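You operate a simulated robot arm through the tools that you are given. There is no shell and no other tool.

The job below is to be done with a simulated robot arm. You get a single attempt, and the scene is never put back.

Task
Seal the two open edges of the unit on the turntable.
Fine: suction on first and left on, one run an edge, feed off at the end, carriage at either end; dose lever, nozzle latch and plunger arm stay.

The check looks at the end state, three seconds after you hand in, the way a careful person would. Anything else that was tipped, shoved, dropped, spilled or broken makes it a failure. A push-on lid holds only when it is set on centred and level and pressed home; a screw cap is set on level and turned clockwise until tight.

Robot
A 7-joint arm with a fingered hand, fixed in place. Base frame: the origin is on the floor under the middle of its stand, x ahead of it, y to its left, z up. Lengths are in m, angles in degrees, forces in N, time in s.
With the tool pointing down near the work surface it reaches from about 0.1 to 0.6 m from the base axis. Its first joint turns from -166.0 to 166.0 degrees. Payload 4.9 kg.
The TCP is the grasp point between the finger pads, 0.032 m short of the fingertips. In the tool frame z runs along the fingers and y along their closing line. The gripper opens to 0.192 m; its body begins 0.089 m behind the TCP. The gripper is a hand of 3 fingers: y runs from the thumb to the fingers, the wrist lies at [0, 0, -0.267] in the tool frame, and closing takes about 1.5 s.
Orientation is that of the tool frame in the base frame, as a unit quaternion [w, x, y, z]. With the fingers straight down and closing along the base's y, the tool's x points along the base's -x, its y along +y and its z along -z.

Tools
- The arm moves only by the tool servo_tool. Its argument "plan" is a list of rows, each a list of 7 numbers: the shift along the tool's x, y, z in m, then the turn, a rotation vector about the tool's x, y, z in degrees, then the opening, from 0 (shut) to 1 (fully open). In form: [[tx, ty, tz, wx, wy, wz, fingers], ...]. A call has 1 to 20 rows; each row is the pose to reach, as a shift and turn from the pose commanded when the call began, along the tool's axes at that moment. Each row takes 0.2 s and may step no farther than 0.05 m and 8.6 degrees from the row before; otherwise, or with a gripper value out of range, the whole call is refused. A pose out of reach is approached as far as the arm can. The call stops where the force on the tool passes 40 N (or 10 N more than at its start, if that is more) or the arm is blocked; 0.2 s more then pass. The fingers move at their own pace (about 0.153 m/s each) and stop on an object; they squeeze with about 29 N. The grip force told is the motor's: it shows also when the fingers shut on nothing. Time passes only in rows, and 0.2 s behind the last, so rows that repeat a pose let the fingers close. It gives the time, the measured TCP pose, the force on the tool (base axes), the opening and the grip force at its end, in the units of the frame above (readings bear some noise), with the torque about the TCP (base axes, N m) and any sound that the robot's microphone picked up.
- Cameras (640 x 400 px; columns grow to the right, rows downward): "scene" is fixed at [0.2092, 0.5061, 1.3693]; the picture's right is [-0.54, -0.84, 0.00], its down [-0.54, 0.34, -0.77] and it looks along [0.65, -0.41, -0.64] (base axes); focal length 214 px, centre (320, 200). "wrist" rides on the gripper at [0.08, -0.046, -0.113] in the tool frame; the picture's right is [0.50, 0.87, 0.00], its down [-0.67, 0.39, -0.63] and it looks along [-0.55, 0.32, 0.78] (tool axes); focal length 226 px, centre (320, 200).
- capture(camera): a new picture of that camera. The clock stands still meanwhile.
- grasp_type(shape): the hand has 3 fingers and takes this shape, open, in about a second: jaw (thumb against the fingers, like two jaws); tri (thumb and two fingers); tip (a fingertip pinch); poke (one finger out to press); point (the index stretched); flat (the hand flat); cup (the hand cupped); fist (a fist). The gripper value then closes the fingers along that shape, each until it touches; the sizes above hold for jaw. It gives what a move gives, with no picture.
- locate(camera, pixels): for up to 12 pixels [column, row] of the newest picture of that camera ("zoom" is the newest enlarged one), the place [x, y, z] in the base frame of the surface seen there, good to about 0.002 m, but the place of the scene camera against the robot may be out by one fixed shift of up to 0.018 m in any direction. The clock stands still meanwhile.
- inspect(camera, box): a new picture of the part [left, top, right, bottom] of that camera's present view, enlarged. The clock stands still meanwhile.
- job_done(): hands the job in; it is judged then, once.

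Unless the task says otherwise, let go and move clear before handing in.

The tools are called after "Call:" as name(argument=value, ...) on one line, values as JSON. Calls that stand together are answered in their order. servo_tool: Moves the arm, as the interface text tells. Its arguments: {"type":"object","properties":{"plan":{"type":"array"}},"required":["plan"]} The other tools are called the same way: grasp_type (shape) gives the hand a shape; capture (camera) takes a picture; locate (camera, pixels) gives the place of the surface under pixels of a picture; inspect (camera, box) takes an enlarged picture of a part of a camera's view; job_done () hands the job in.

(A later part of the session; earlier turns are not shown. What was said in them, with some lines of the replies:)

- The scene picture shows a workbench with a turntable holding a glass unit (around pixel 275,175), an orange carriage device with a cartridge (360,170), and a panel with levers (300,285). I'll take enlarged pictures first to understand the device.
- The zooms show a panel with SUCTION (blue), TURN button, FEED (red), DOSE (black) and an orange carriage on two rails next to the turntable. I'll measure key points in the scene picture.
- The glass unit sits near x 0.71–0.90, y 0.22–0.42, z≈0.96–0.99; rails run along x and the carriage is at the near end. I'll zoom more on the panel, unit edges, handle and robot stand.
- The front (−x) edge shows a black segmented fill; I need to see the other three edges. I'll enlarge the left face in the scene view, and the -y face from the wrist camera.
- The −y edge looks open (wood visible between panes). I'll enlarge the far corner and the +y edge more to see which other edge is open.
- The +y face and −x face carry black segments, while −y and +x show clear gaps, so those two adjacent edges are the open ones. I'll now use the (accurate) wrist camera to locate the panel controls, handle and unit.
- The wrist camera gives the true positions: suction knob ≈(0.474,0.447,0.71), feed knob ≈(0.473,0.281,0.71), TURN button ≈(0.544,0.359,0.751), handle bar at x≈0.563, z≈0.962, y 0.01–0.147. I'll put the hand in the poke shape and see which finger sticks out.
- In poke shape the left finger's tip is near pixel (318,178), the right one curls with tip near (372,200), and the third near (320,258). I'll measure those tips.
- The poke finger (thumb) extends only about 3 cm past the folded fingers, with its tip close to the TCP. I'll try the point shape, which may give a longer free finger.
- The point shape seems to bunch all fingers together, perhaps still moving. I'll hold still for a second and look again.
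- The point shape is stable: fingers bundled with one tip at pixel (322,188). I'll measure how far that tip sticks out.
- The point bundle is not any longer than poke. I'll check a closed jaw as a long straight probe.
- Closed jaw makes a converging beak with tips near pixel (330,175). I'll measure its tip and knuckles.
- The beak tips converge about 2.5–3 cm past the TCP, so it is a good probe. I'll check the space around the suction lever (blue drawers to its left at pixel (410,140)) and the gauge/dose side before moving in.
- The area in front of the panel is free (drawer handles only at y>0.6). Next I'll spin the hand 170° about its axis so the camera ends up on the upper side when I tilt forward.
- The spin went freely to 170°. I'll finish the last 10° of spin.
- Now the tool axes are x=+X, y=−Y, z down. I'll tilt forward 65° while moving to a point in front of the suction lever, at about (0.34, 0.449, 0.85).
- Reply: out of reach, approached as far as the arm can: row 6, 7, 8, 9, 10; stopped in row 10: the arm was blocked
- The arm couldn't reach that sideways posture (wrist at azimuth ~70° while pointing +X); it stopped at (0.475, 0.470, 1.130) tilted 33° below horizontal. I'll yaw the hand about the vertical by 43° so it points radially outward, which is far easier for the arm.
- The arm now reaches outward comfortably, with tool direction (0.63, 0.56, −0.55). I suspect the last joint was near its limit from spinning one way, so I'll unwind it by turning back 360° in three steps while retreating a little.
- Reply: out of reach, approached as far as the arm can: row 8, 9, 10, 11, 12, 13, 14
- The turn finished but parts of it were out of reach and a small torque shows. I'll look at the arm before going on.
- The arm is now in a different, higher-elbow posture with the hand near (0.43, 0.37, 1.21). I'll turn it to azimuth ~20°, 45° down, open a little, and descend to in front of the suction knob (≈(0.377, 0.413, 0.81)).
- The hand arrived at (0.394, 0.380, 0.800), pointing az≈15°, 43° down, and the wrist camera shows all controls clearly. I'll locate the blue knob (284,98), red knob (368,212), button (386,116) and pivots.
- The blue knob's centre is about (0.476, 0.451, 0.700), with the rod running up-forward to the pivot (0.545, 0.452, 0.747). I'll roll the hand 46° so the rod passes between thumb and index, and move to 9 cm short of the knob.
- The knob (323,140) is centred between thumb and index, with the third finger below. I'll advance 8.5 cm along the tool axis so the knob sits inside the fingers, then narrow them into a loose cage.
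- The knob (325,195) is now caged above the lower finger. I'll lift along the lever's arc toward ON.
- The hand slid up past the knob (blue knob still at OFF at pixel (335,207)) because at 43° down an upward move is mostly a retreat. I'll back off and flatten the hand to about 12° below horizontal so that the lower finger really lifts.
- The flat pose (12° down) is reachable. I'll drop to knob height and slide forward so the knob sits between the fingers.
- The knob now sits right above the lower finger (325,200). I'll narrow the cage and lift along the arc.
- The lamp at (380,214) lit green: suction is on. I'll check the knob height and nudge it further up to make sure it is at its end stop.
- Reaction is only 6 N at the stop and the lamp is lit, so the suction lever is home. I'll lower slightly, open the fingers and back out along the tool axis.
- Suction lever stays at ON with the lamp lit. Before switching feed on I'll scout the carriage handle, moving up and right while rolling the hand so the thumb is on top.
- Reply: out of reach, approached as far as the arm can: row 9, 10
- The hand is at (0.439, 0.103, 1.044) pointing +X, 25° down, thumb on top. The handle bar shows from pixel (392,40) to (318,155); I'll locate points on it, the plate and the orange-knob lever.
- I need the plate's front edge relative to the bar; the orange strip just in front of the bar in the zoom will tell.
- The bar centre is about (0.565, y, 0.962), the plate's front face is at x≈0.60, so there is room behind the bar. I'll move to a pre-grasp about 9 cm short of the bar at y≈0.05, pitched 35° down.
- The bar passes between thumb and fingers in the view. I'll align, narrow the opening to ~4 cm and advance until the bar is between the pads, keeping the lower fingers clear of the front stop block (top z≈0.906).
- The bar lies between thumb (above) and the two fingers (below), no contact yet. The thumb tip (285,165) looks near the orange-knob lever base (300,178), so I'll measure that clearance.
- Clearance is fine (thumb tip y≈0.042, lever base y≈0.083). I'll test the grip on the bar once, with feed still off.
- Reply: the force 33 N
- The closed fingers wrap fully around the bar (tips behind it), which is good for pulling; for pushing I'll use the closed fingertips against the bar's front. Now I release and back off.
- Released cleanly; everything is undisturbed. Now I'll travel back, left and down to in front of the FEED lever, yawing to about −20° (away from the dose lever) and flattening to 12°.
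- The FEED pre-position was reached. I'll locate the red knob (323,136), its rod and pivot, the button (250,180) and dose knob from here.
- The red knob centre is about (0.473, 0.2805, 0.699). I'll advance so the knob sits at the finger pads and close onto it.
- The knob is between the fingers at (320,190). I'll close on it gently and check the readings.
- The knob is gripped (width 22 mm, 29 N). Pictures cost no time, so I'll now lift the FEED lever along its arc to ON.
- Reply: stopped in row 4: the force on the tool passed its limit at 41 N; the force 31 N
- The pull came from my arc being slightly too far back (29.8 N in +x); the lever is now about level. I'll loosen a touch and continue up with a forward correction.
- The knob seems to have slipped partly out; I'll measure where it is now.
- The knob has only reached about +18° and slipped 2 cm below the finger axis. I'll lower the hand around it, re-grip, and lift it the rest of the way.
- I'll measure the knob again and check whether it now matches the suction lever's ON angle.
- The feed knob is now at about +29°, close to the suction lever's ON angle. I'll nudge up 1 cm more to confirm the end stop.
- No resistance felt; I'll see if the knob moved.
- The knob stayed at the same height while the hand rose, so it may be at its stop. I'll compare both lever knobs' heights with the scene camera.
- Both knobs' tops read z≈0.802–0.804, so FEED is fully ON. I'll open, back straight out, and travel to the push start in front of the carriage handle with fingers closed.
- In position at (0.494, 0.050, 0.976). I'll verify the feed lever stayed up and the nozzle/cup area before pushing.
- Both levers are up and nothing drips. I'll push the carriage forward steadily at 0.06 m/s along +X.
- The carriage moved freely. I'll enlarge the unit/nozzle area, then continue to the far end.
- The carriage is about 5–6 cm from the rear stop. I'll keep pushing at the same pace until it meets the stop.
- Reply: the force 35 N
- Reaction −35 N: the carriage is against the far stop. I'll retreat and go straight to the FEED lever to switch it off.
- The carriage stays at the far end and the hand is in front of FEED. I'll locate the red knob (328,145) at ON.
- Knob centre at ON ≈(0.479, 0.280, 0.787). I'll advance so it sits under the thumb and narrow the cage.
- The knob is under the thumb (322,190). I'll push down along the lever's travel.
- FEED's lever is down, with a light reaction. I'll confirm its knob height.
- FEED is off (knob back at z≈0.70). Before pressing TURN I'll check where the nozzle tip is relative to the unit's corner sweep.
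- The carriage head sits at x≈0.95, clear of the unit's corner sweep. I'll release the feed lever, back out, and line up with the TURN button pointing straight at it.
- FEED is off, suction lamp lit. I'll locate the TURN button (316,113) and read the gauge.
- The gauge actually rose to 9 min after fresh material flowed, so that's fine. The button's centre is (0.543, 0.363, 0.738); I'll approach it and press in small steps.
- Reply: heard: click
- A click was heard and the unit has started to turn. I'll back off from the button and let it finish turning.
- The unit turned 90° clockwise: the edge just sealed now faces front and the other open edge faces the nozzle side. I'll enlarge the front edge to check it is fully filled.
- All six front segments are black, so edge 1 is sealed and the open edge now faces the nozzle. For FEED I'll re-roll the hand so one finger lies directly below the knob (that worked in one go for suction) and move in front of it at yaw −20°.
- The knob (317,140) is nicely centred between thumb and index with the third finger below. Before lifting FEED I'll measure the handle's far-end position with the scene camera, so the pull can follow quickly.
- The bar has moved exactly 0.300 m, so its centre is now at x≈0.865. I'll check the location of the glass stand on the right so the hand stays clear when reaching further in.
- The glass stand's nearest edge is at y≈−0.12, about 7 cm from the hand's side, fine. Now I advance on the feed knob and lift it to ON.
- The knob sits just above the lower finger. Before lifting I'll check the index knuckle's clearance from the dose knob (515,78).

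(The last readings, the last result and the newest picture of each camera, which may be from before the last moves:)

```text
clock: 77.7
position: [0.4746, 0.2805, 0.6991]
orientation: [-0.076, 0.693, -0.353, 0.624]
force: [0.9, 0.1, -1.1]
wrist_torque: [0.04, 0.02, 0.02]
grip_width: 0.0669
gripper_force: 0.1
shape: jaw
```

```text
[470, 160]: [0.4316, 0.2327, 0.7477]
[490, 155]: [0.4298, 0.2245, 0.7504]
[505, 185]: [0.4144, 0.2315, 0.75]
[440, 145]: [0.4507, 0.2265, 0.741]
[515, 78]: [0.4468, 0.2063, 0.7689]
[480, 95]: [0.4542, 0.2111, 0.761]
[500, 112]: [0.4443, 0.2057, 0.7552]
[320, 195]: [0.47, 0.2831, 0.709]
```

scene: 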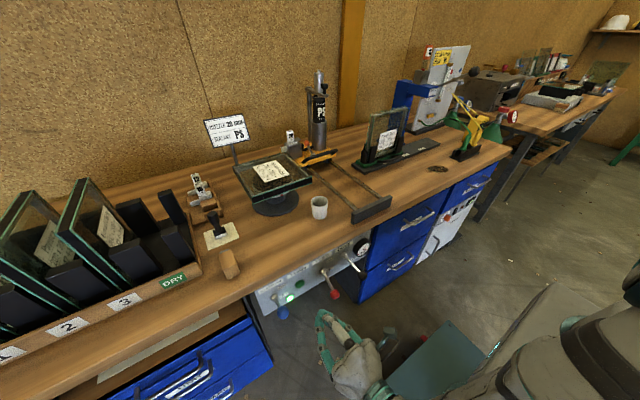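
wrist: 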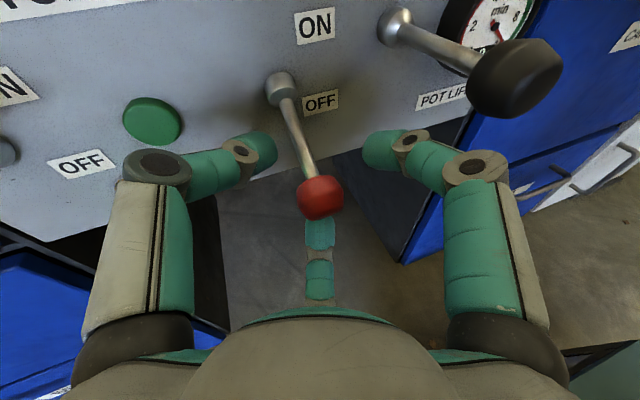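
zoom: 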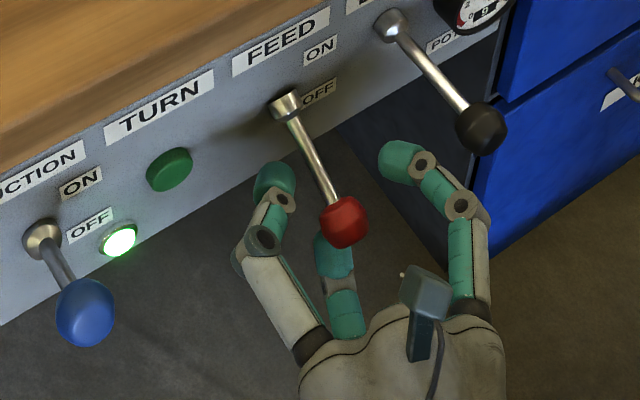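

Open, the index passes only millimetres from the dose knob; narrowed to 0.18 it gains ~1.5 cm. I'll narrow first, then lift along the arc, shifting 3 mm left for margin.

Call:
servo_tool(plan=[[0, 0, 0, 0, 0, 0, 0.18], [-0.0017, -0.0022, -0.001, 0, 0, 0, 0.17], [0.0057, -0.0051, -0.0075, 0, 0, 0, 0.17], [0.0132, -0.0083, -0.0135, 0, 0, 0, 0.17], [0.025, -0.0148, -0.0198, 0, 0, 0, 0.17], [0.0369, -0.0221, -0.0243, 0, 0, 0, 0.17], [0.0487, -0.03, -0.0273, 0, 0, 0, 0.17], [0.06, -0.0383, -0.0289, 0, 0, 0, 0.17], [0.0708, -0.0469, -0.0284, 0, 0, 0, 0.17], [0.0781, -0.0532, -0.0272, 0, 0, 0, 0.17]])

Call:
capture(camera="wrist")

Call:
inspect(camera="scene", box=[280, 240, 380, 320])

```text
clock: 79.9
position: [0.4689, 0.2836, 0.7958]
orientation: [-0.076, 0.694, -0.352, 0.624]
force: [-0.9, -0.3, -4.2]
wrist_torque: [0.02, 0.09, -0.01]
grip_width: 0.0333
gripper_force: 0.1
shape: jaw
```

```text
taken
```

wrist: 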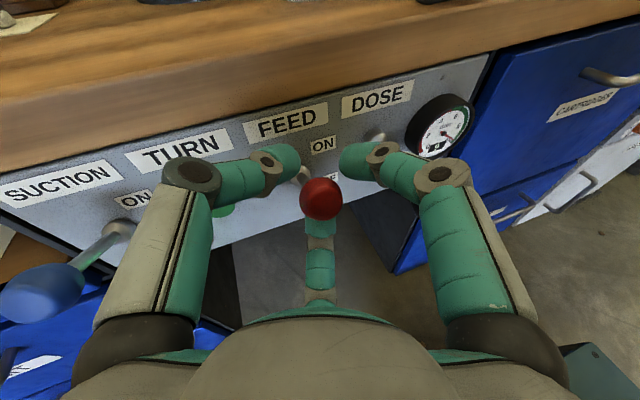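

```text
5.00 times, centred on (330, 280) of scene
```

zoom: 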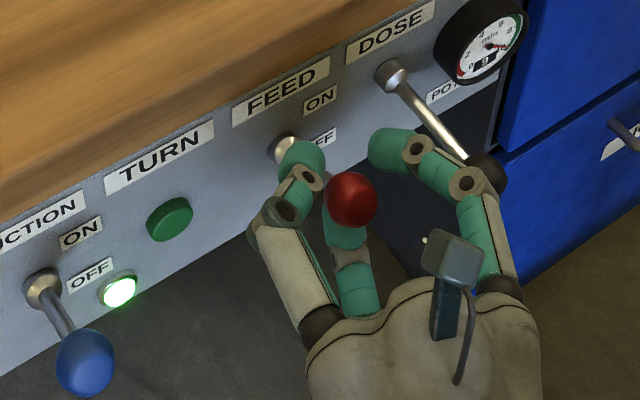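

FEED is up with a light 4 N reaction. I'll nudge 8 mm more to make sure it reaches its stop, then verify the knob heights.

Call:
servo_tool(plan=[[0.0032, -0.0027, 0.0006, 0, 0, 0, 0.17], [0.0064, -0.0055, 0.0011, 0, 0, 0, 0.17]])

Call:
inspect(camera="scene", box=[280, 240, 380, 320])

Call:
locate(camera="zoom", pixels=[[85, 355], [75, 345], [352, 190], [345, 185], [485, 165]])

```text
clock: 80.5
position: [0.4715, 0.2833, 0.8038]
orientation: [-0.077, 0.694, -0.352, 0.624]
force: [-0.9, 0.3, -5.7]
wrist_torque: [0.0, 0.11, -0.02]
grip_width: 0.0339
gripper_force: 0.0
shape: jaw
```

```text
5.00 times, centred on (330, 280) of scene
```

zoom: 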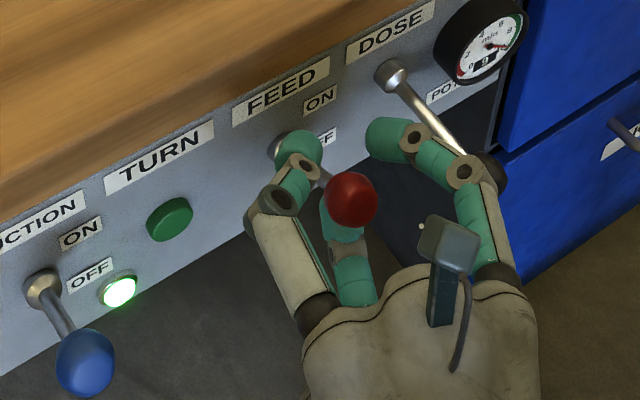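

```text
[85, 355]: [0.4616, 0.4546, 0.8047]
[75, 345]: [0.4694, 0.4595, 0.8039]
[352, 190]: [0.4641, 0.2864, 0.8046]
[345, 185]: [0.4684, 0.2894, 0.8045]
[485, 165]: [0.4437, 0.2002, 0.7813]
```

FEED's knob top now matches suction's (0.8046 vs 0.8047), so feed is on. I'll release it and travel to the pre-grasp above the handle at its far position.

Call:
servo_tool(plan=[[-0.0096, 0.0064, 0.0025, 0, 0, 0, 0.3], [-0.0096, 0.0064, 0.0025, 0, 0, 0, 0.35], [-0.0143, 0.0097, -0.0245, 0, 0, 0, 0.35], [-0.0175, 0.0119, -0.052, 0, 0, 0, 0.35], [-0.0074, 0.0084, -0.0799, -1.36, -3.11, 5.19, 0.3], [0.0324, -0.0009, -0.0926, -2.72, -6.22, 10.39, 0.25], [0.0797, 0, -0.0932, -4.08, -9.32, 15.58, 0.25], [0.1254, 0.0066, -0.0858, -5.44, -12.43, 20.77, 0.25], [0.1712, 0.0145, -0.0724, -6.81, -15.54, 25.97, 0.25], [0.2127, 0.0225, -0.0515, -8.17, -18.65, 31.16, 0.25], [0.2487, 0.0285, -0.0229, -9.53, -21.75, 36.35, 0.25], [0.2776, 0.0308, 0.0115, -10.89, -24.86, 41.55, 0.25], [0.2993, 0.0293, 0.0518, -12.25, -27.97, 46.74, 0.25], [0.311, 0.02, 0.0971, -12.25, -27.97, 46.74, 0.25], [0.3126, 0.0048, 0.143, -12.25, -27.97, 46.74, 0.25], [0.3113, -0.0141, 0.1871, -12.25, -27.97, 46.74, 0.25], [0.31, -0.033, 0.2313, -12.25, -27.97, 46.74, 0.25], [0.3087, -0.0519, 0.2754, -12.25, -27.97, 46.74, 0.25], [0.3109, -0.0702, 0.3123, -12.25, -27.97, 46.74, 0.25]])

Call:
capture(camera="wrist")

Call:
capture(camera="scene")

```text
clock: 84.5
position: [0.7762, 0.0498, 1.0286]
orientation: [0.324, -0.628, 0.629, -0.323]
force: [0.7, 0.0, -0.2]
wrist_torque: [-0.01, -0.01, 0.0]
grip_width: 0.0482
gripper_force: 0.0
shape: jaw
```

```text
taken
```

wrist: 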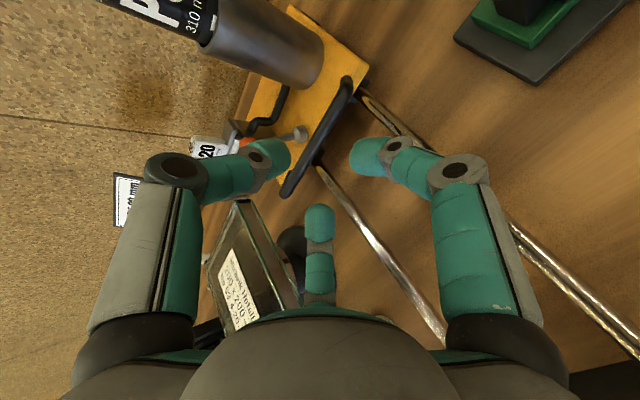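

```text
taken
```

scene: 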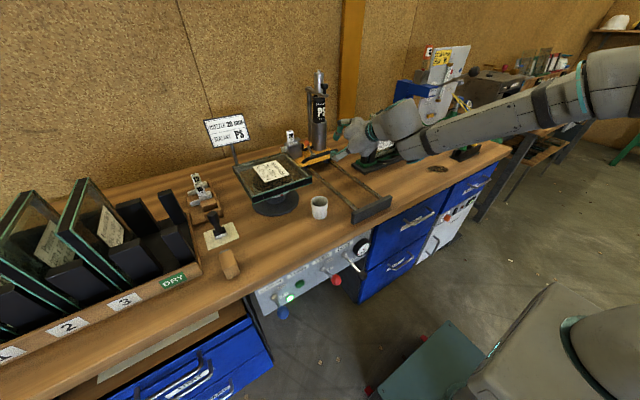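

At the pre-grasp (0.776, 0.050, 1.029). I'll locate the bar from here to aim the grasp, and check levers.

Call:
locate(camera="wrist", pixels=[[345, 92], [332, 115], [318, 140], [303, 163], [288, 190], [300, 132], [282, 155], [245, 142]])

Call:
inspect(camera="scene", box=[260, 240, 380, 325])

Call:
inspect(camera="wrist", box=[190, 70, 400, 330])

```text
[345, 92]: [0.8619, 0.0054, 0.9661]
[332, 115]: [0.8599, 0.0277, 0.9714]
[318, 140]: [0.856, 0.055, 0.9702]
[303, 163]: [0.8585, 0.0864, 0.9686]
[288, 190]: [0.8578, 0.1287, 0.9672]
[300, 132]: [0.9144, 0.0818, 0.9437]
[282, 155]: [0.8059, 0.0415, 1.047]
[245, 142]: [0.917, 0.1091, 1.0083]
```

```text
4.71 times, centred on (320, 282) of scene
```

zoom: 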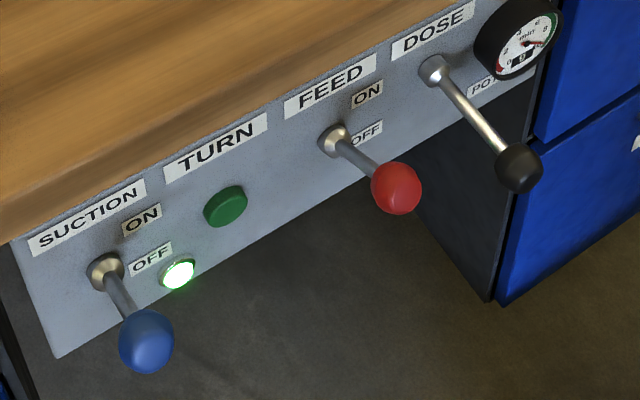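

```text
1.54 times, centred on (295, 200) of wrist
```

zoom: 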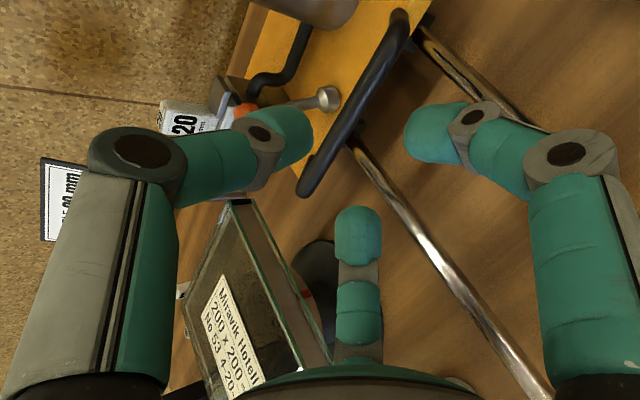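

The bar centre is at x≈0.865, z≈0.962 as expected; levers are right. I'll advance around the bar and close the fingers into a hook cage.

Call:
servo_tool(plan=[[0, -0.001, 0.025, 0, 0, 0, 0.22], [0, -0.0016, 0.05, 0, 0, 0, 0.2], [0, -0.0016, 0.075, 0, 0, 0, 0.2], [0, -0.0016, 0.1, 0, 0, 0, 0.2], [0, -0.0016, 0.1, 0, 0, 0, 0.08], [0, -0.0016, 0.1, 0, 0, 0, 0.04]])

Call:
capture(camera="wrist")

Call:
inspect(camera="scene", box=[290, 110, 410, 190])

```text
clock: 85.9
position: [0.8612, 0.048, 0.9703]
orientation: [0.322, -0.629, 0.629, -0.323]
force: [-1.8, -0.4, -6.4]
wrist_torque: [-0.01, 0.01, 0.01]
grip_width: 0.0085
gripper_force: 0.1
shape: jaw
```

```text
taken
```

wrist: 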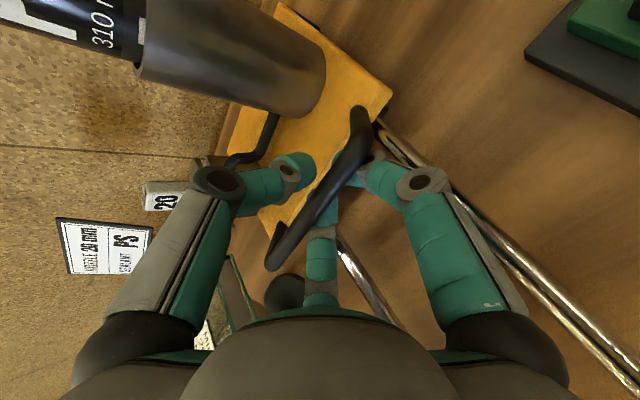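

```text
5.00 times, centred on (350, 150) of scene
```

zoom: 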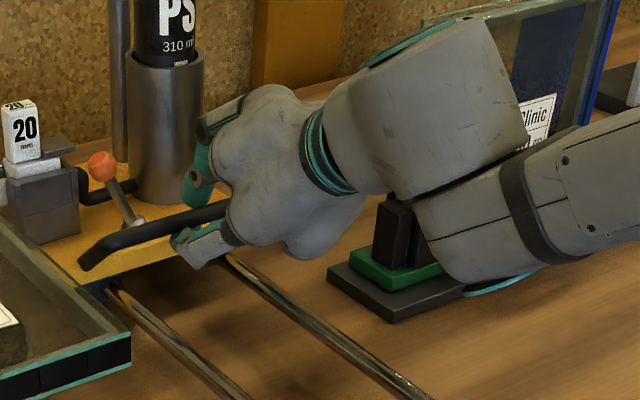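

The bar is caged (opening 8.5 mm, light force). I'll pull the carriage back along −X at the same steady 0.06 m/s.

Call:
servo_tool(plan=[[0, 0.007, -0.0097, 0, 0, 0, 0.04], [0, 0.014, -0.0195, 0, 0, 0, 0.04], [0, 0.021, -0.0292, 0, 0, 0, 0.04], [0, 0.028, -0.0389, 0, 0, 0, 0.04], [0, 0.035, -0.0487, 0, 0, 0, 0.04], [0, 0.042, -0.0584, 0, 0, 0, 0.04], [0, 0.049, -0.0681, 0, 0, 0, 0.04], [0, 0.056, -0.0779, 0, 0, 0, 0.04], [0, 0.063, -0.0876, 0, 0, 0, 0.04], [0, 0.07, -0.0973, 0, 0, 0, 0.04], [0, 0.077, -0.1071, 0, 0, 0, 0.04], [0, 0.084, -0.1168, 0, 0, 0, 0.04], [0, 0.0909, -0.1265, 0, 0, 0, 0.04], [0, 0.0979, -0.1362, 0, 0, 0, 0.04], [0, 0.1049, -0.146, 0, 0, 0, 0.04], [0, 0.1119, -0.1557, 0, 0, 0, 0.04], [0, 0.1189, -0.1654, 0, 0, 0, 0.04], [0, 0.1259, -0.1752, 0, 0, 0, 0.04], [0, 0.1329, -0.1849, 0, 0, 0, 0.04], [0, 0.1399, -0.1946, 0, 0, 0, 0.04]])

Call:
capture(camera="wrist")

Call:
capture(camera="scene")

```text
clock: 90.1
position: [0.6195, 0.0507, 0.9718]
orientation: [0.323, -0.629, 0.63, -0.322]
force: [-0.1, 0.6, 0.1]
wrist_torque: [-0.03, 0.0, 0.01]
grip_width: 0.0077
gripper_force: 0.0
shape: jaw
```

```text
taken
```

wrist: 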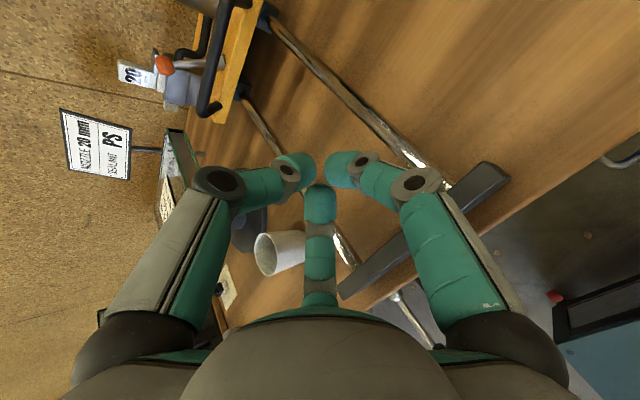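

```text
taken
```

scene: 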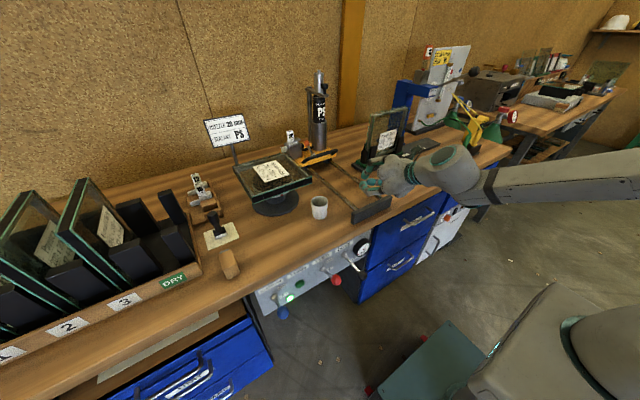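

The hand slipped off and the carriage stayed behind. I'll check whether it moved at all and whether the unit's near edge got anything.

Call:
inspect(camera="scene", box=[290, 130, 370, 180])

Call:
locate(camera="zoom", pixels=[[255, 190], [330, 170], [300, 180], [200, 205]])

Call:
inspect(camera="wrist", box=[100, 0, 300, 250])

```text
8.00 times, centred on (330, 155) of scene
```

zoom: 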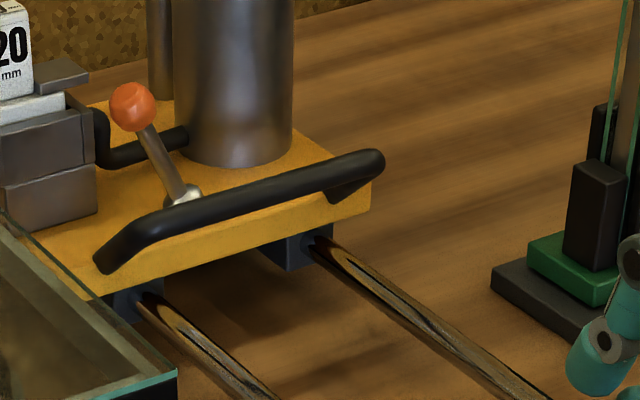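

```text
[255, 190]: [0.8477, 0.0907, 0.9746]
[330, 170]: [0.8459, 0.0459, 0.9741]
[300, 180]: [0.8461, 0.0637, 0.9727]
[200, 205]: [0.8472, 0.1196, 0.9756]
```

```text
1.60 times, centred on (200, 125) of wrist
```

zoom: 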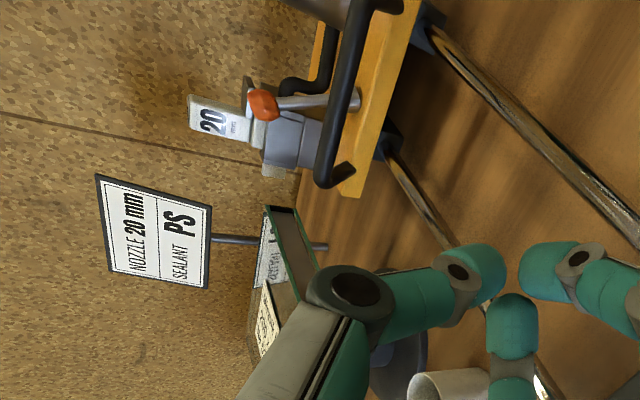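

The carriage did not move at all (bar still x≈0.866); the fingers were too loosely closed. I'll go back, re-grasp at the tested pose and this time close fully so the tips lock behind the bar.

Call:
servo_tool(plan=[[0, -0.0365, -0.0262, 0, 0, 0, 0.25], [0, -0.0674, -0.0054, 0, 0, 0, 0.25], [0, -0.0937, 0.0311, 0, 0, 0, 0.25], [0, -0.1199, 0.0676, 0, 0, 0, 0.25], [0, -0.1386, 0.0953, 0, 0, 0, 0.22], [0.0003, -0.1394, 0.128, 0, 0, 0, 0.2], [0.0005, -0.1402, 0.161, 0, 0, 0, 0.2], [0.0007, -0.141, 0.1932, 0, 0, 0, 0.2], [0.0007, -0.141, 0.1932, 0, 0, 0, 0.1], [0.0007, -0.141, 0.1932, 0, 0, 0, 0], [0.0007, -0.141, 0.1932, 0, 0, 0, 0], [0.0007, -0.141, 0.1932, 0, 0, 0, 0]])

Call:
capture(camera="wrist")

Call:
inspect(camera="scene", box=[290, 120, 400, 190])

```text
clock: 92.7
position: [0.8571, 0.0498, 0.9717]
orientation: [0.322, -0.629, 0.63, -0.322]
force: [9.7, -0.8, -15.4]
wrist_torque: [-0.01, -0.06, -0.02]
grip_width: 0.0045
gripper_force: 29.4
shape: jaw
```

```text
taken
```

wrist: 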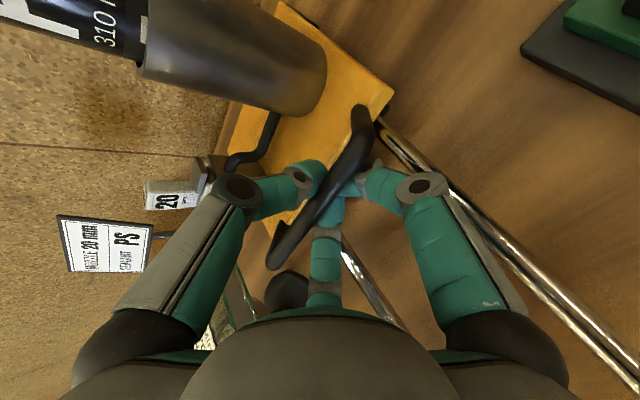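

```text
5.71 times, centred on (345, 155) of scene
```

zoom: 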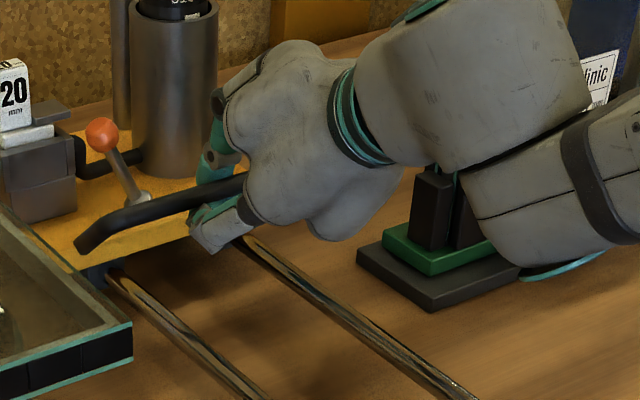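

The grip is firm now (29 N, tips locked behind the bar). I'll pull a short 4.5 cm first (nozzle still beyond the unit) to confirm the carriage follows.

Call:
servo_tool(plan=[[0, 0.0035, -0.0049, 0, 0, 0, 0], [0, 0.007, -0.0097, 0, 0, 0, 0], [0, 0.0117, -0.0162, 0, 0, 0, 0], [0, 0.0163, -0.0227, 0, 0, 0, 0], [0, 0.0204, -0.0284, 0, 0, 0, 0]])

Call:
capture(camera="wrist")

Call:
inspect(camera="scene", box=[290, 120, 400, 190])

```text
clock: 93.9
position: [0.8232, 0.0504, 0.972]
orientation: [0.322, -0.629, 0.63, -0.321]
force: [1.3, 0.7, -19.4]
wrist_torque: [0.01, 0.11, -0.02]
grip_width: 0.0043
gripper_force: 29.2
shape: jaw
```

```text
taken
```

wrist: 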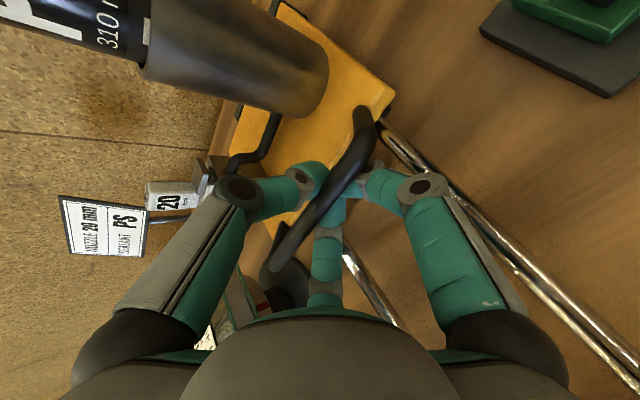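

```text
5.71 times, centred on (345, 155) of scene
```

zoom: 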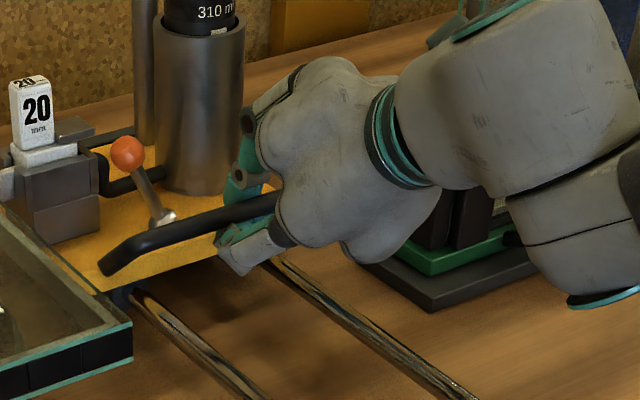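

The carriage follows. I'll now pull the whole remaining run in one smooth motion (~0.067 m/s) to the near stop.

Call:
servo_tool(plan=[[0, 0.0078, -0.0109, 0, 0, 0, 0], [0, 0.0156, -0.0217, 0, 0, 0, 0], [0, 0.0234, -0.0326, 0, 0, 0, 0], [0, 0.0312, -0.0435, 0, 0, 0, 0], [0, 0.0391, -0.0543, 0, 0, 0, 0], [0, 0.0469, -0.0652, 0, 0, 0, 0], [0, 0.0547, -0.0761, 0, 0, 0, 0], [0, 0.0625, -0.0869, 0, 0, 0, 0], [0, 0.0703, -0.0978, 0, 0, 0, 0], [0, 0.0781, -0.1087, 0, 0, 0, 0], [0, 0.0859, -0.1195, 0, 0, 0, 0], [0, 0.0937, -0.1304, 0, 0, 0, 0], [0, 0.1016, -0.1413, 0, 0, 0, 0], [0, 0.1094, -0.1521, 0, 0, 0, 0], [0, 0.1172, -0.163, 0, 0, 0, 0], [0, 0.125, -0.1739, 0, 0, 0, 0], [0, 0.1328, -0.1847, 0, 0, 0, 0], [0, 0.1406, -0.1956, 0, 0, 0, 0], [0, 0.1484, -0.2065, 0, 0, 0, 0], [0, 0.1562, -0.2173, 0, 0, 0, 0]])

Call:
capture(camera="wrist")

Call:
capture(camera="scene")

```text
clock: 98.1
position: [0.5578, 0.0489, 0.9707]
orientation: [-0.322, 0.631, -0.629, 0.321]
force: [29.5, 4.8, -17.7]
wrist_torque: [0.01, -0.24, 0.09]
grip_width: 0.0026
gripper_force: 28.8
shape: jaw
stopped in row 20: the force on the tool passed its limit at 53 N (the readings are from after the stop); the commanded pose is now the measured one
```

```text
taken
```

wrist: 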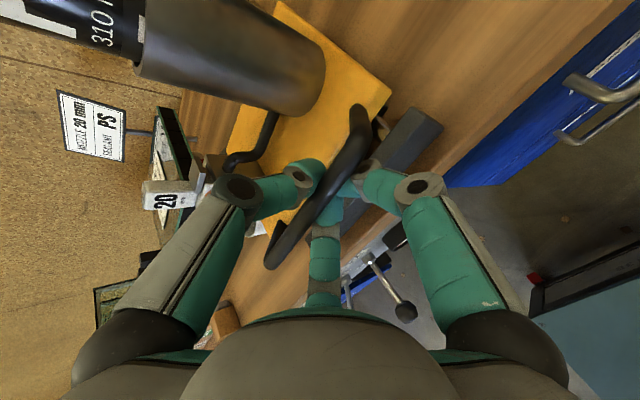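

```text
taken
```

scene: 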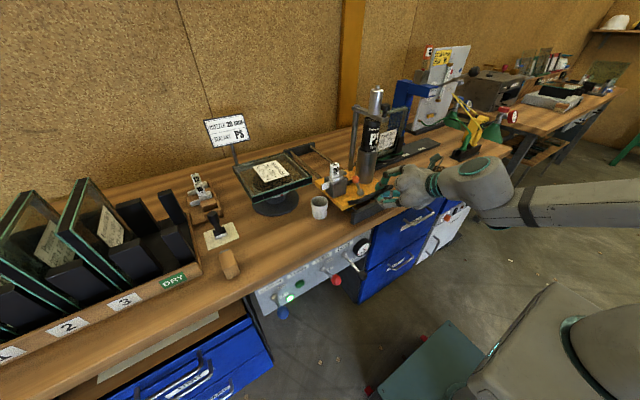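

The carriage has reached the near stop. I'll release the bar, back off and go to the FEED lever to switch it off.

Call:
servo_tool(plan=[[0, 0, 0, 0, 0, 0, 0.15], [0, 0, 0, 0, 0, 0, 0.25], [0, 0, -0.02, 0, 0, 0, 0.25], [0, 0, -0.045, 0, 0, 0, 0.25], [0, 0, -0.07, 0, 0, 0, 0.25], [-0.0131, 0.0292, -0.0993, 2.6, 2.04, 0.9, 0.25], [-0.0411, 0.0618, -0.119, 5.2, 4.09, 1.81, 0.25], [-0.0811, 0.0856, -0.1264, 7.8, 6.13, 2.71, 0.25], [-0.1241, 0.1065, -0.1213, 10.4, 8.18, 3.62, 0.25], [-0.1661, 0.1269, -0.1103, 13, 10.22, 4.52, 0.25], [-0.2031, 0.151, -0.0942, 15.6, 12.27, 5.43, 0.3], [-0.2341, 0.1772, -0.0741, 18.2, 14.31, 6.33, 0.4], [-0.2531, 0.2036, -0.0527, 20.8, 16.36, 7.24, 0.4], [-0.2595, 0.2241, -0.0367, 23.4, 18.4, 8.14, 0.4]])

Call:
capture(camera="wrist")

Call:
capture(camera="scene")

```text
clock: 101.1
position: [0.3957, 0.3064, 0.811]
orientation: [0.36, -0.446, 0.635, -0.517]
force: [-1.0, -2.4, -3.1]
wrist_torque: [-0.05, -0.32, 0.32]
grip_width: 0.0768
gripper_force: 0.1
shape: jaw
```

```text
taken
```

wrist: 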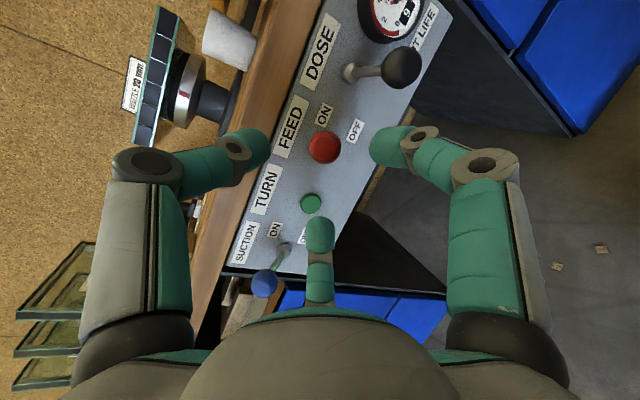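

```text
taken
```

scene: 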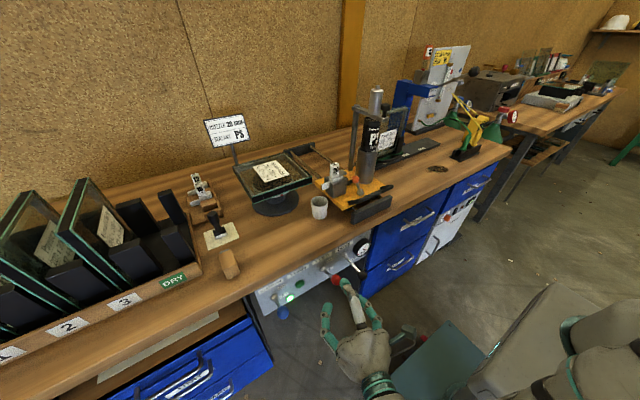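

Same pose as before in front of FEED. I'll advance over the knob and push it down as in the first run.

Call:
servo_tool(plan=[[-0.0015, 0.001, 0.02, 0, 0, 0, 0.4], [-0.003, 0.0015, 0.041, 0, 0, 0, 0.4], [-0.0035, 0.002, 0.062, 0, 0, 0, 0.4], [-0.0035, 0.002, 0.083, 0, 0, 0, 0.4], [-0.0035, 0.002, 0.083, 0, 0, 0, 0.2], [-0.0035, 0.002, 0.083, 0, 0, 0, 0.2]])

Call:
capture(camera="wrist")

```text
clock: 102.5
position: [0.4761, 0.2841, 0.7923]
orientation: [0.36, -0.447, 0.637, -0.515]
force: [-1.1, -0.2, 0.2]
wrist_torque: [-0.01, 0.01, 0.0]
grip_width: 0.039
gripper_force: 0.1
shape: jaw
```

```text
taken
```

wrist: 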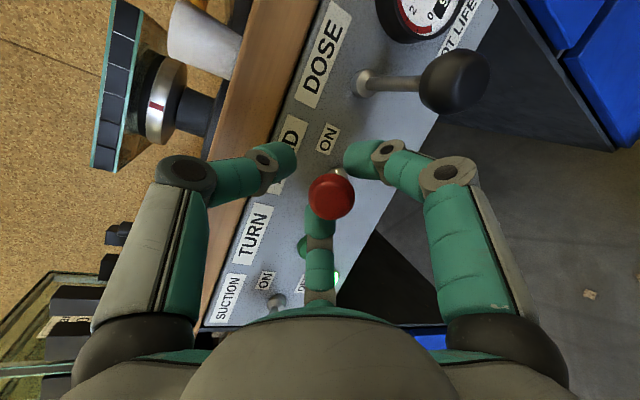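

The knob is under the thumb again; pushing down now.

Call:
servo_tool(plan=[[0, 0.0117, 0.0005, 0, 0, 0, 0.2], [0, 0.0235, 0.002, 0, 0, 0, 0.2], [0, 0.0352, 0.0045, 0, 0, 0, 0.2], [0, 0.047, 0.007, 0, 0, 0, 0.2], [0, 0.0587, 0.0095, 0, 0, 0, 0.2], [0, 0.0705, 0.012, 0, 0, 0, 0.2], [0, 0.0822, 0.0145, 0, 0, 0, 0.2], [0, 0.093, 0.017, 0, 0, 0, 0.2], [0, 0.097, 0.0178, 0, 0, 0, 0.2]])

Call:
capture(camera="wrist")

Call:
inspect(camera="scene", box=[280, 250, 380, 330])

```text
clock: 104.5
position: [0.4722, 0.2848, 0.6944]
orientation: [0.362, -0.445, 0.637, -0.515]
force: [-10.1, -4.5, 11.3]
wrist_torque: [0.0, -0.6, -0.18]
grip_width: 0.0408
gripper_force: 0.1
shape: jaw
```

```text
taken
```

wrist: 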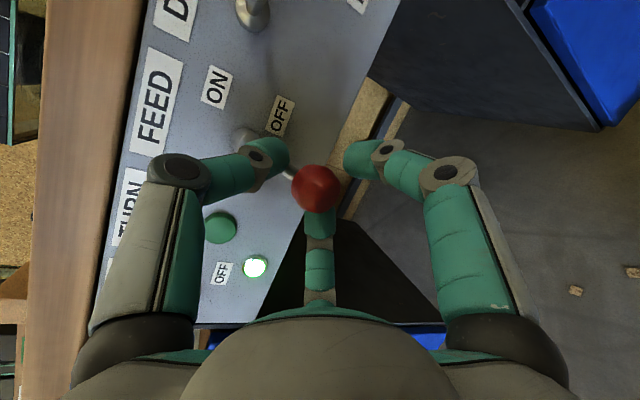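

```text
5.00 times, centred on (330, 290) of scene
```

zoom: 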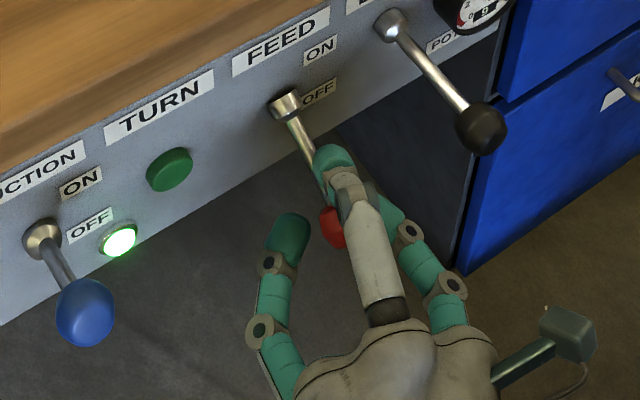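

FEED is off again. I'll back out of the lever, then check the second edge.

Call:
servo_tool(plan=[[0, 0, 0, 0, 0, 0, 0.35], [0, 0, 0, 0, 0, 0, 0.4], [0, 0.0057, -0.027, 0, 0, 0, 0.4], [0, 0.0115, -0.0541, 0, 0, 0, 0.4], [0.0001, 0.0172, -0.0811, 0, 0, 0, 0.4], [-0.0045, -0.0152, -0.0956, 0, 0, 0, 0.3]])

Call:
inspect(camera="scene", box=[260, 240, 380, 325])

Call:
inspect(camera="scene", box=[270, 140, 330, 195])

Call:
inspect(camera="scene", box=[225, 130, 345, 220])

```text
clock: 105.9
position: [0.3877, 0.3186, 0.7306]
orientation: [0.36, -0.447, 0.636, -0.516]
force: [-0.4, -0.3, -0.5]
wrist_torque: [-0.01, 0.01, 0.01]
grip_width: 0.0577
gripper_force: 0.1
shape: jaw
```

```text
4.71 times, centred on (320, 282) of scene
```

zoom: 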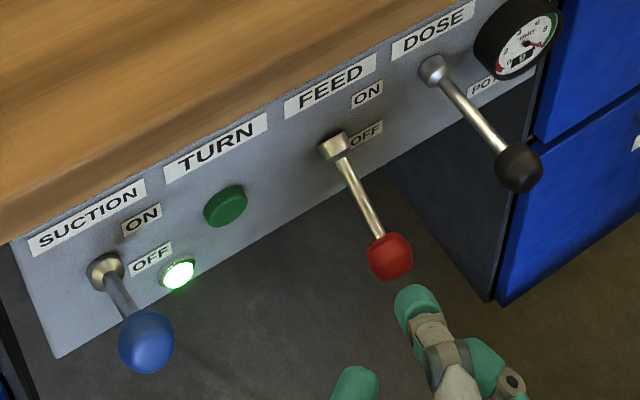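

```text
7.27 times, centred on (300, 168) of scene
```

zoom: 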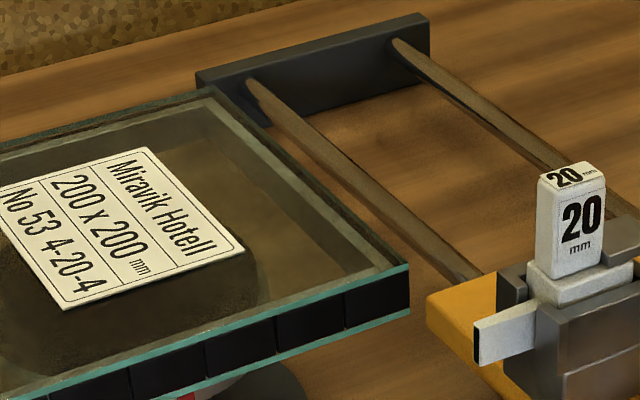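

```text
4.44 times, centred on (285, 175) of scene
```

zoom: 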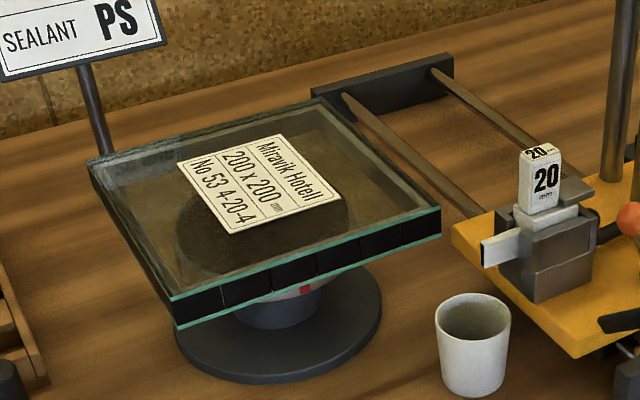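

Panel state is right: suction on (lamp lit), feed off. I'll enlarge the nozzle-side edge of the unit to compare with the clear gap seen at the start.

Call:
inspect(camera="scene", box=[284, 148, 316, 184])

Call:
inspect(camera="scene", box=[268, 144, 300, 164])

Call:
inspect(camera="scene", box=[296, 168, 328, 192])

```text
11.11 times, centred on (300, 166) of scene
```

zoom: 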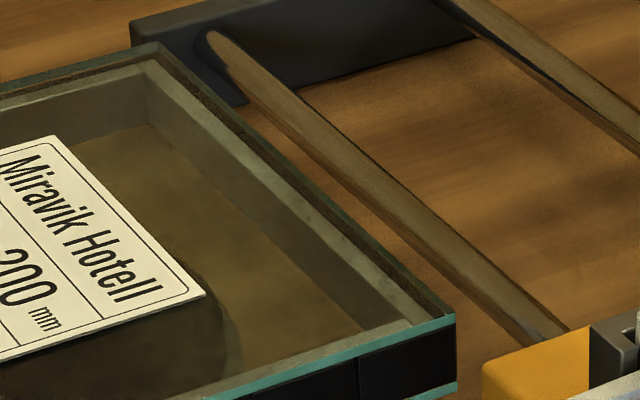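

```text
16.00 times, centred on (284, 154) of scene
```

zoom: 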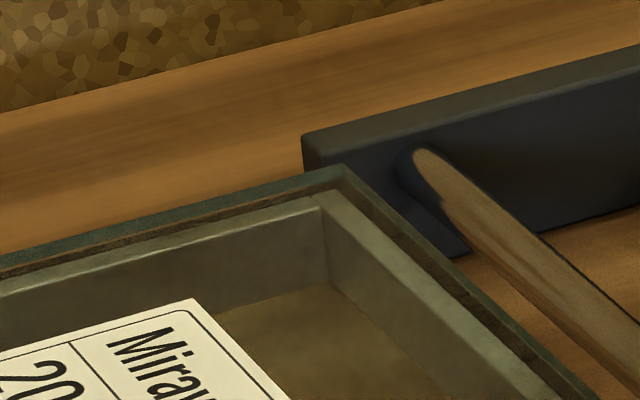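

```text
16.00 times, centred on (312, 180) of scene
```

zoom: 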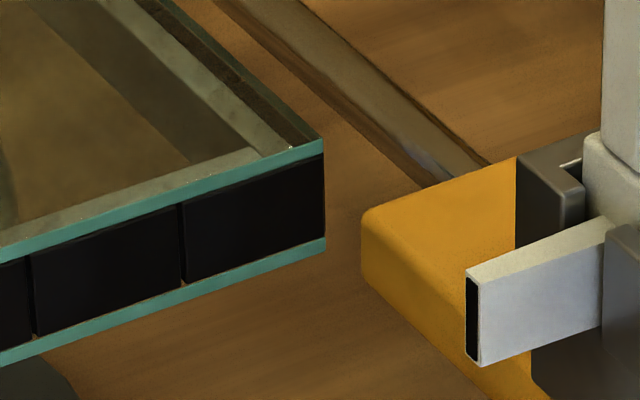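

Compared with the start, the clear gap on the nozzle side is now a continuous dark strip, just like the already-sealed far edge. I'll raise the arm clear and take a direct look at that face with the wrist camera.

Call:
servo_tool(plan=[[0, -0.044, -0.0094, -1.95, -1.53, -0.68, 0.3], [0.0047, -0.0884, -0.0171, -3.9, -3.07, -1.36, 0.3], [0.0134, -0.1316, -0.0209, -5.85, -4.6, -2.04, 0.3], [0.0265, -0.1743, -0.022, -7.8, -6.13, -2.71, 0.3], [0.0418, -0.2157, -0.0197, -9.75, -7.67, -3.39, 0.3], [0.0576, -0.2564, -0.0161, -11.7, -9.2, -4.07, 0.3], [0.0732, -0.2972, -0.0114, -13.65, -10.73, -4.75, 0.3], [0.0883, -0.3383, -0.006, -15.6, -12.27, -5.43, 0.3], [0.1032, -0.3786, 0.0007, -17.55, -13.8, -6.11, 0.3], [0.1176, -0.4191, 0.0083, -19.5, -15.33, -6.78, 0.3], [0.1381, -0.4545, 0.0213, -21.45, -16.87, -7.46, 0.3], [0.1381, -0.4741, 0.0171, -23.4, -18.4, -8.14, 0.3]])

Call:
capture(camera="wrist")

Call:
capture(camera="scene")

```text
clock: 108.5
position: [0.4501, 0.1512, 1.189]
orientation: [-0.323, 0.63, -0.629, 0.322]
force: [-0.2, 0.3, 0.1]
wrist_torque: [0.02, -0.01, -0.03]
grip_width: 0.058
gripper_force: 0.1
shape: jaw
```

```text
taken
```

wrist: 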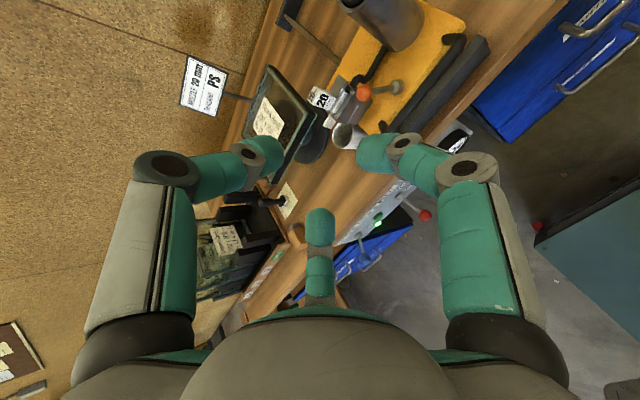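

```text
taken
```

scene: 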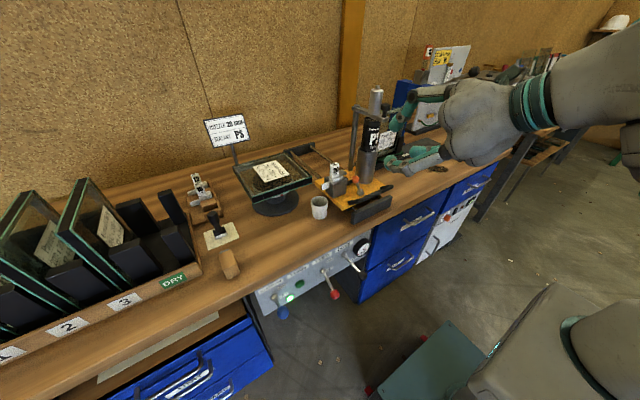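

The wrist view shows the unit near pixel (285,110) with its nozzle-side face turned toward me; I'll enlarge it.

Call:
inspect(camera="wrist", box=[235, 50, 345, 190])

Call:
inspect(camera="wrist", box=[262, 60, 322, 130])

Call:
inspect(camera="scene", box=[300, 150, 420, 230])

```text
2.86 times, centred on (290, 120) of wrist
```

zoom: 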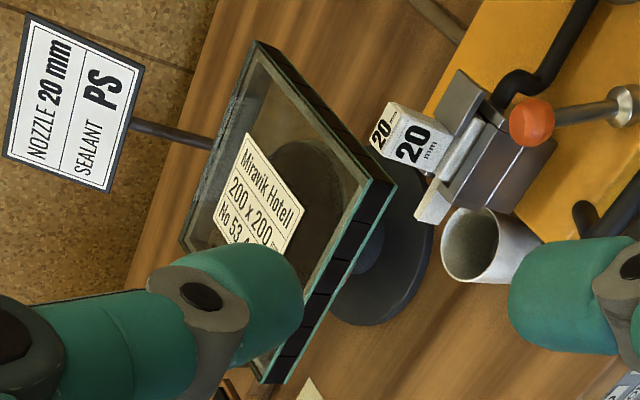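

```text
5.71 times, centred on (292, 95) of wrist
```

zoom: 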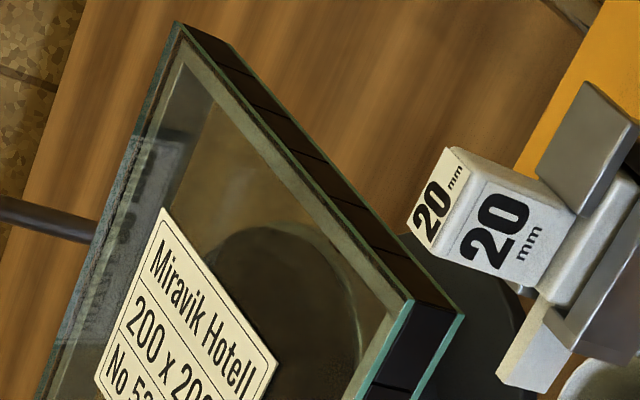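

```text
5.00 times, centred on (360, 190) of scene
```

zoom: 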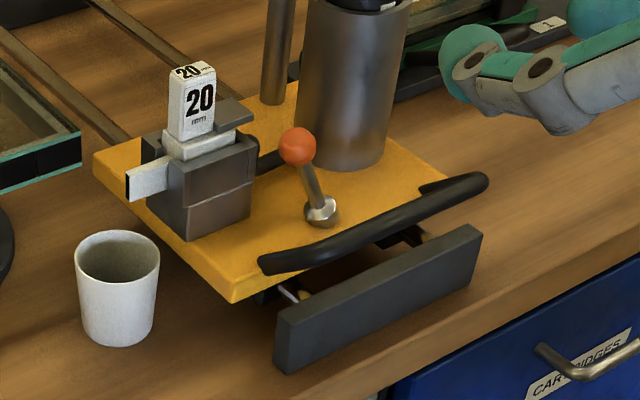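

All six segments of the second edge are black in the wrist zoom, and the nozzle, cup, latch and plunger look untouched. A last check: dose knob, handle and cup positions against the start.

Call:
locate(camera="scene", pixels=[[362, 276], [375, 194], [319, 208], [334, 294], [286, 310], [345, 255], [361, 178]])

Call:
inspect(camera="scene", box=[260, 220, 400, 320])

Call:
inspect(camera="scene", box=[220, 80, 420, 220])

```text
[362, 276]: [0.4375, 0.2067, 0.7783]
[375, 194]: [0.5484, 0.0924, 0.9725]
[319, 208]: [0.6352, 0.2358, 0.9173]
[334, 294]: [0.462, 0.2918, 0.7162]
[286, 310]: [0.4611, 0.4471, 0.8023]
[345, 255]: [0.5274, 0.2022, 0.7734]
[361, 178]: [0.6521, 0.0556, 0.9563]
```

```text
4.00 times, centred on (330, 270) of scene
```

zoom: 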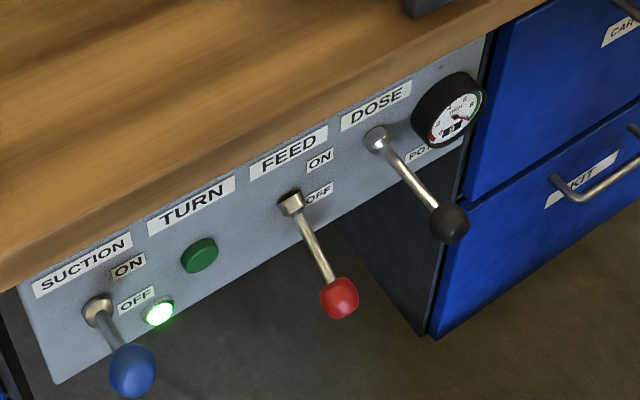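

```text
2.86 times, centred on (320, 150) of scene
```

zoom: 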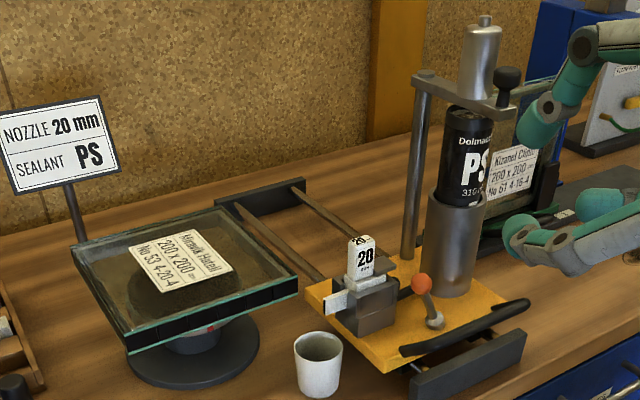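

Dose, feed, cup read the same as at the start; the handle reads within 2 mm. I'll compare a few more carriage points to be sure it sits at its end stop.

Call:
locate(camera="scene", pixels=[[356, 179], [361, 190], [335, 170], [324, 187], [342, 208], [351, 202], [375, 194], [352, 148]])

```text
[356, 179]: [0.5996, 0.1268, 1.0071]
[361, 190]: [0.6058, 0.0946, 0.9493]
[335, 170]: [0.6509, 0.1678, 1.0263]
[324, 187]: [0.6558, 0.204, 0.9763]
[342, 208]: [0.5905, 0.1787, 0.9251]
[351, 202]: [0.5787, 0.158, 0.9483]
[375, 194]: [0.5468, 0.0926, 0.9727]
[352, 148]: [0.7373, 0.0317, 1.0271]
```

All carriage points match their starting positions within 1–2 mm, so the carriage is at its near end. Both edges are sealed, suction is on, feed is off, and the hand is clear, so I'm handing in.

Call:
job_done()

```text
The job is handed in.
```

Both open edges of the unit are sealed, and I've handed the job in; I don't have the check's result.

- **Edges:** I did one run per edge with feed on. In the close-up pictures all six segments of each new edge are black. The turntable turned once, 90° clockwise, between the runs.
- **Panel:** Suction went on first and is still on, with its lamp lit. Feed is off.
- **Carriage:** It is back at the near end. Its points match their starting positions to about 2 mm.
- **Left alone:** The dose lever and cup read the same positions as at the start. The nozzle latch and plunger arm look untouched in the pictures.

On the second run my first pull slipped off the handle, and the carriage did not move. Feed was on for about 12 seconds while I took hold again. I saw no sealant on the bench or in the cup afterwards.

The hand is open and clear of the bench.
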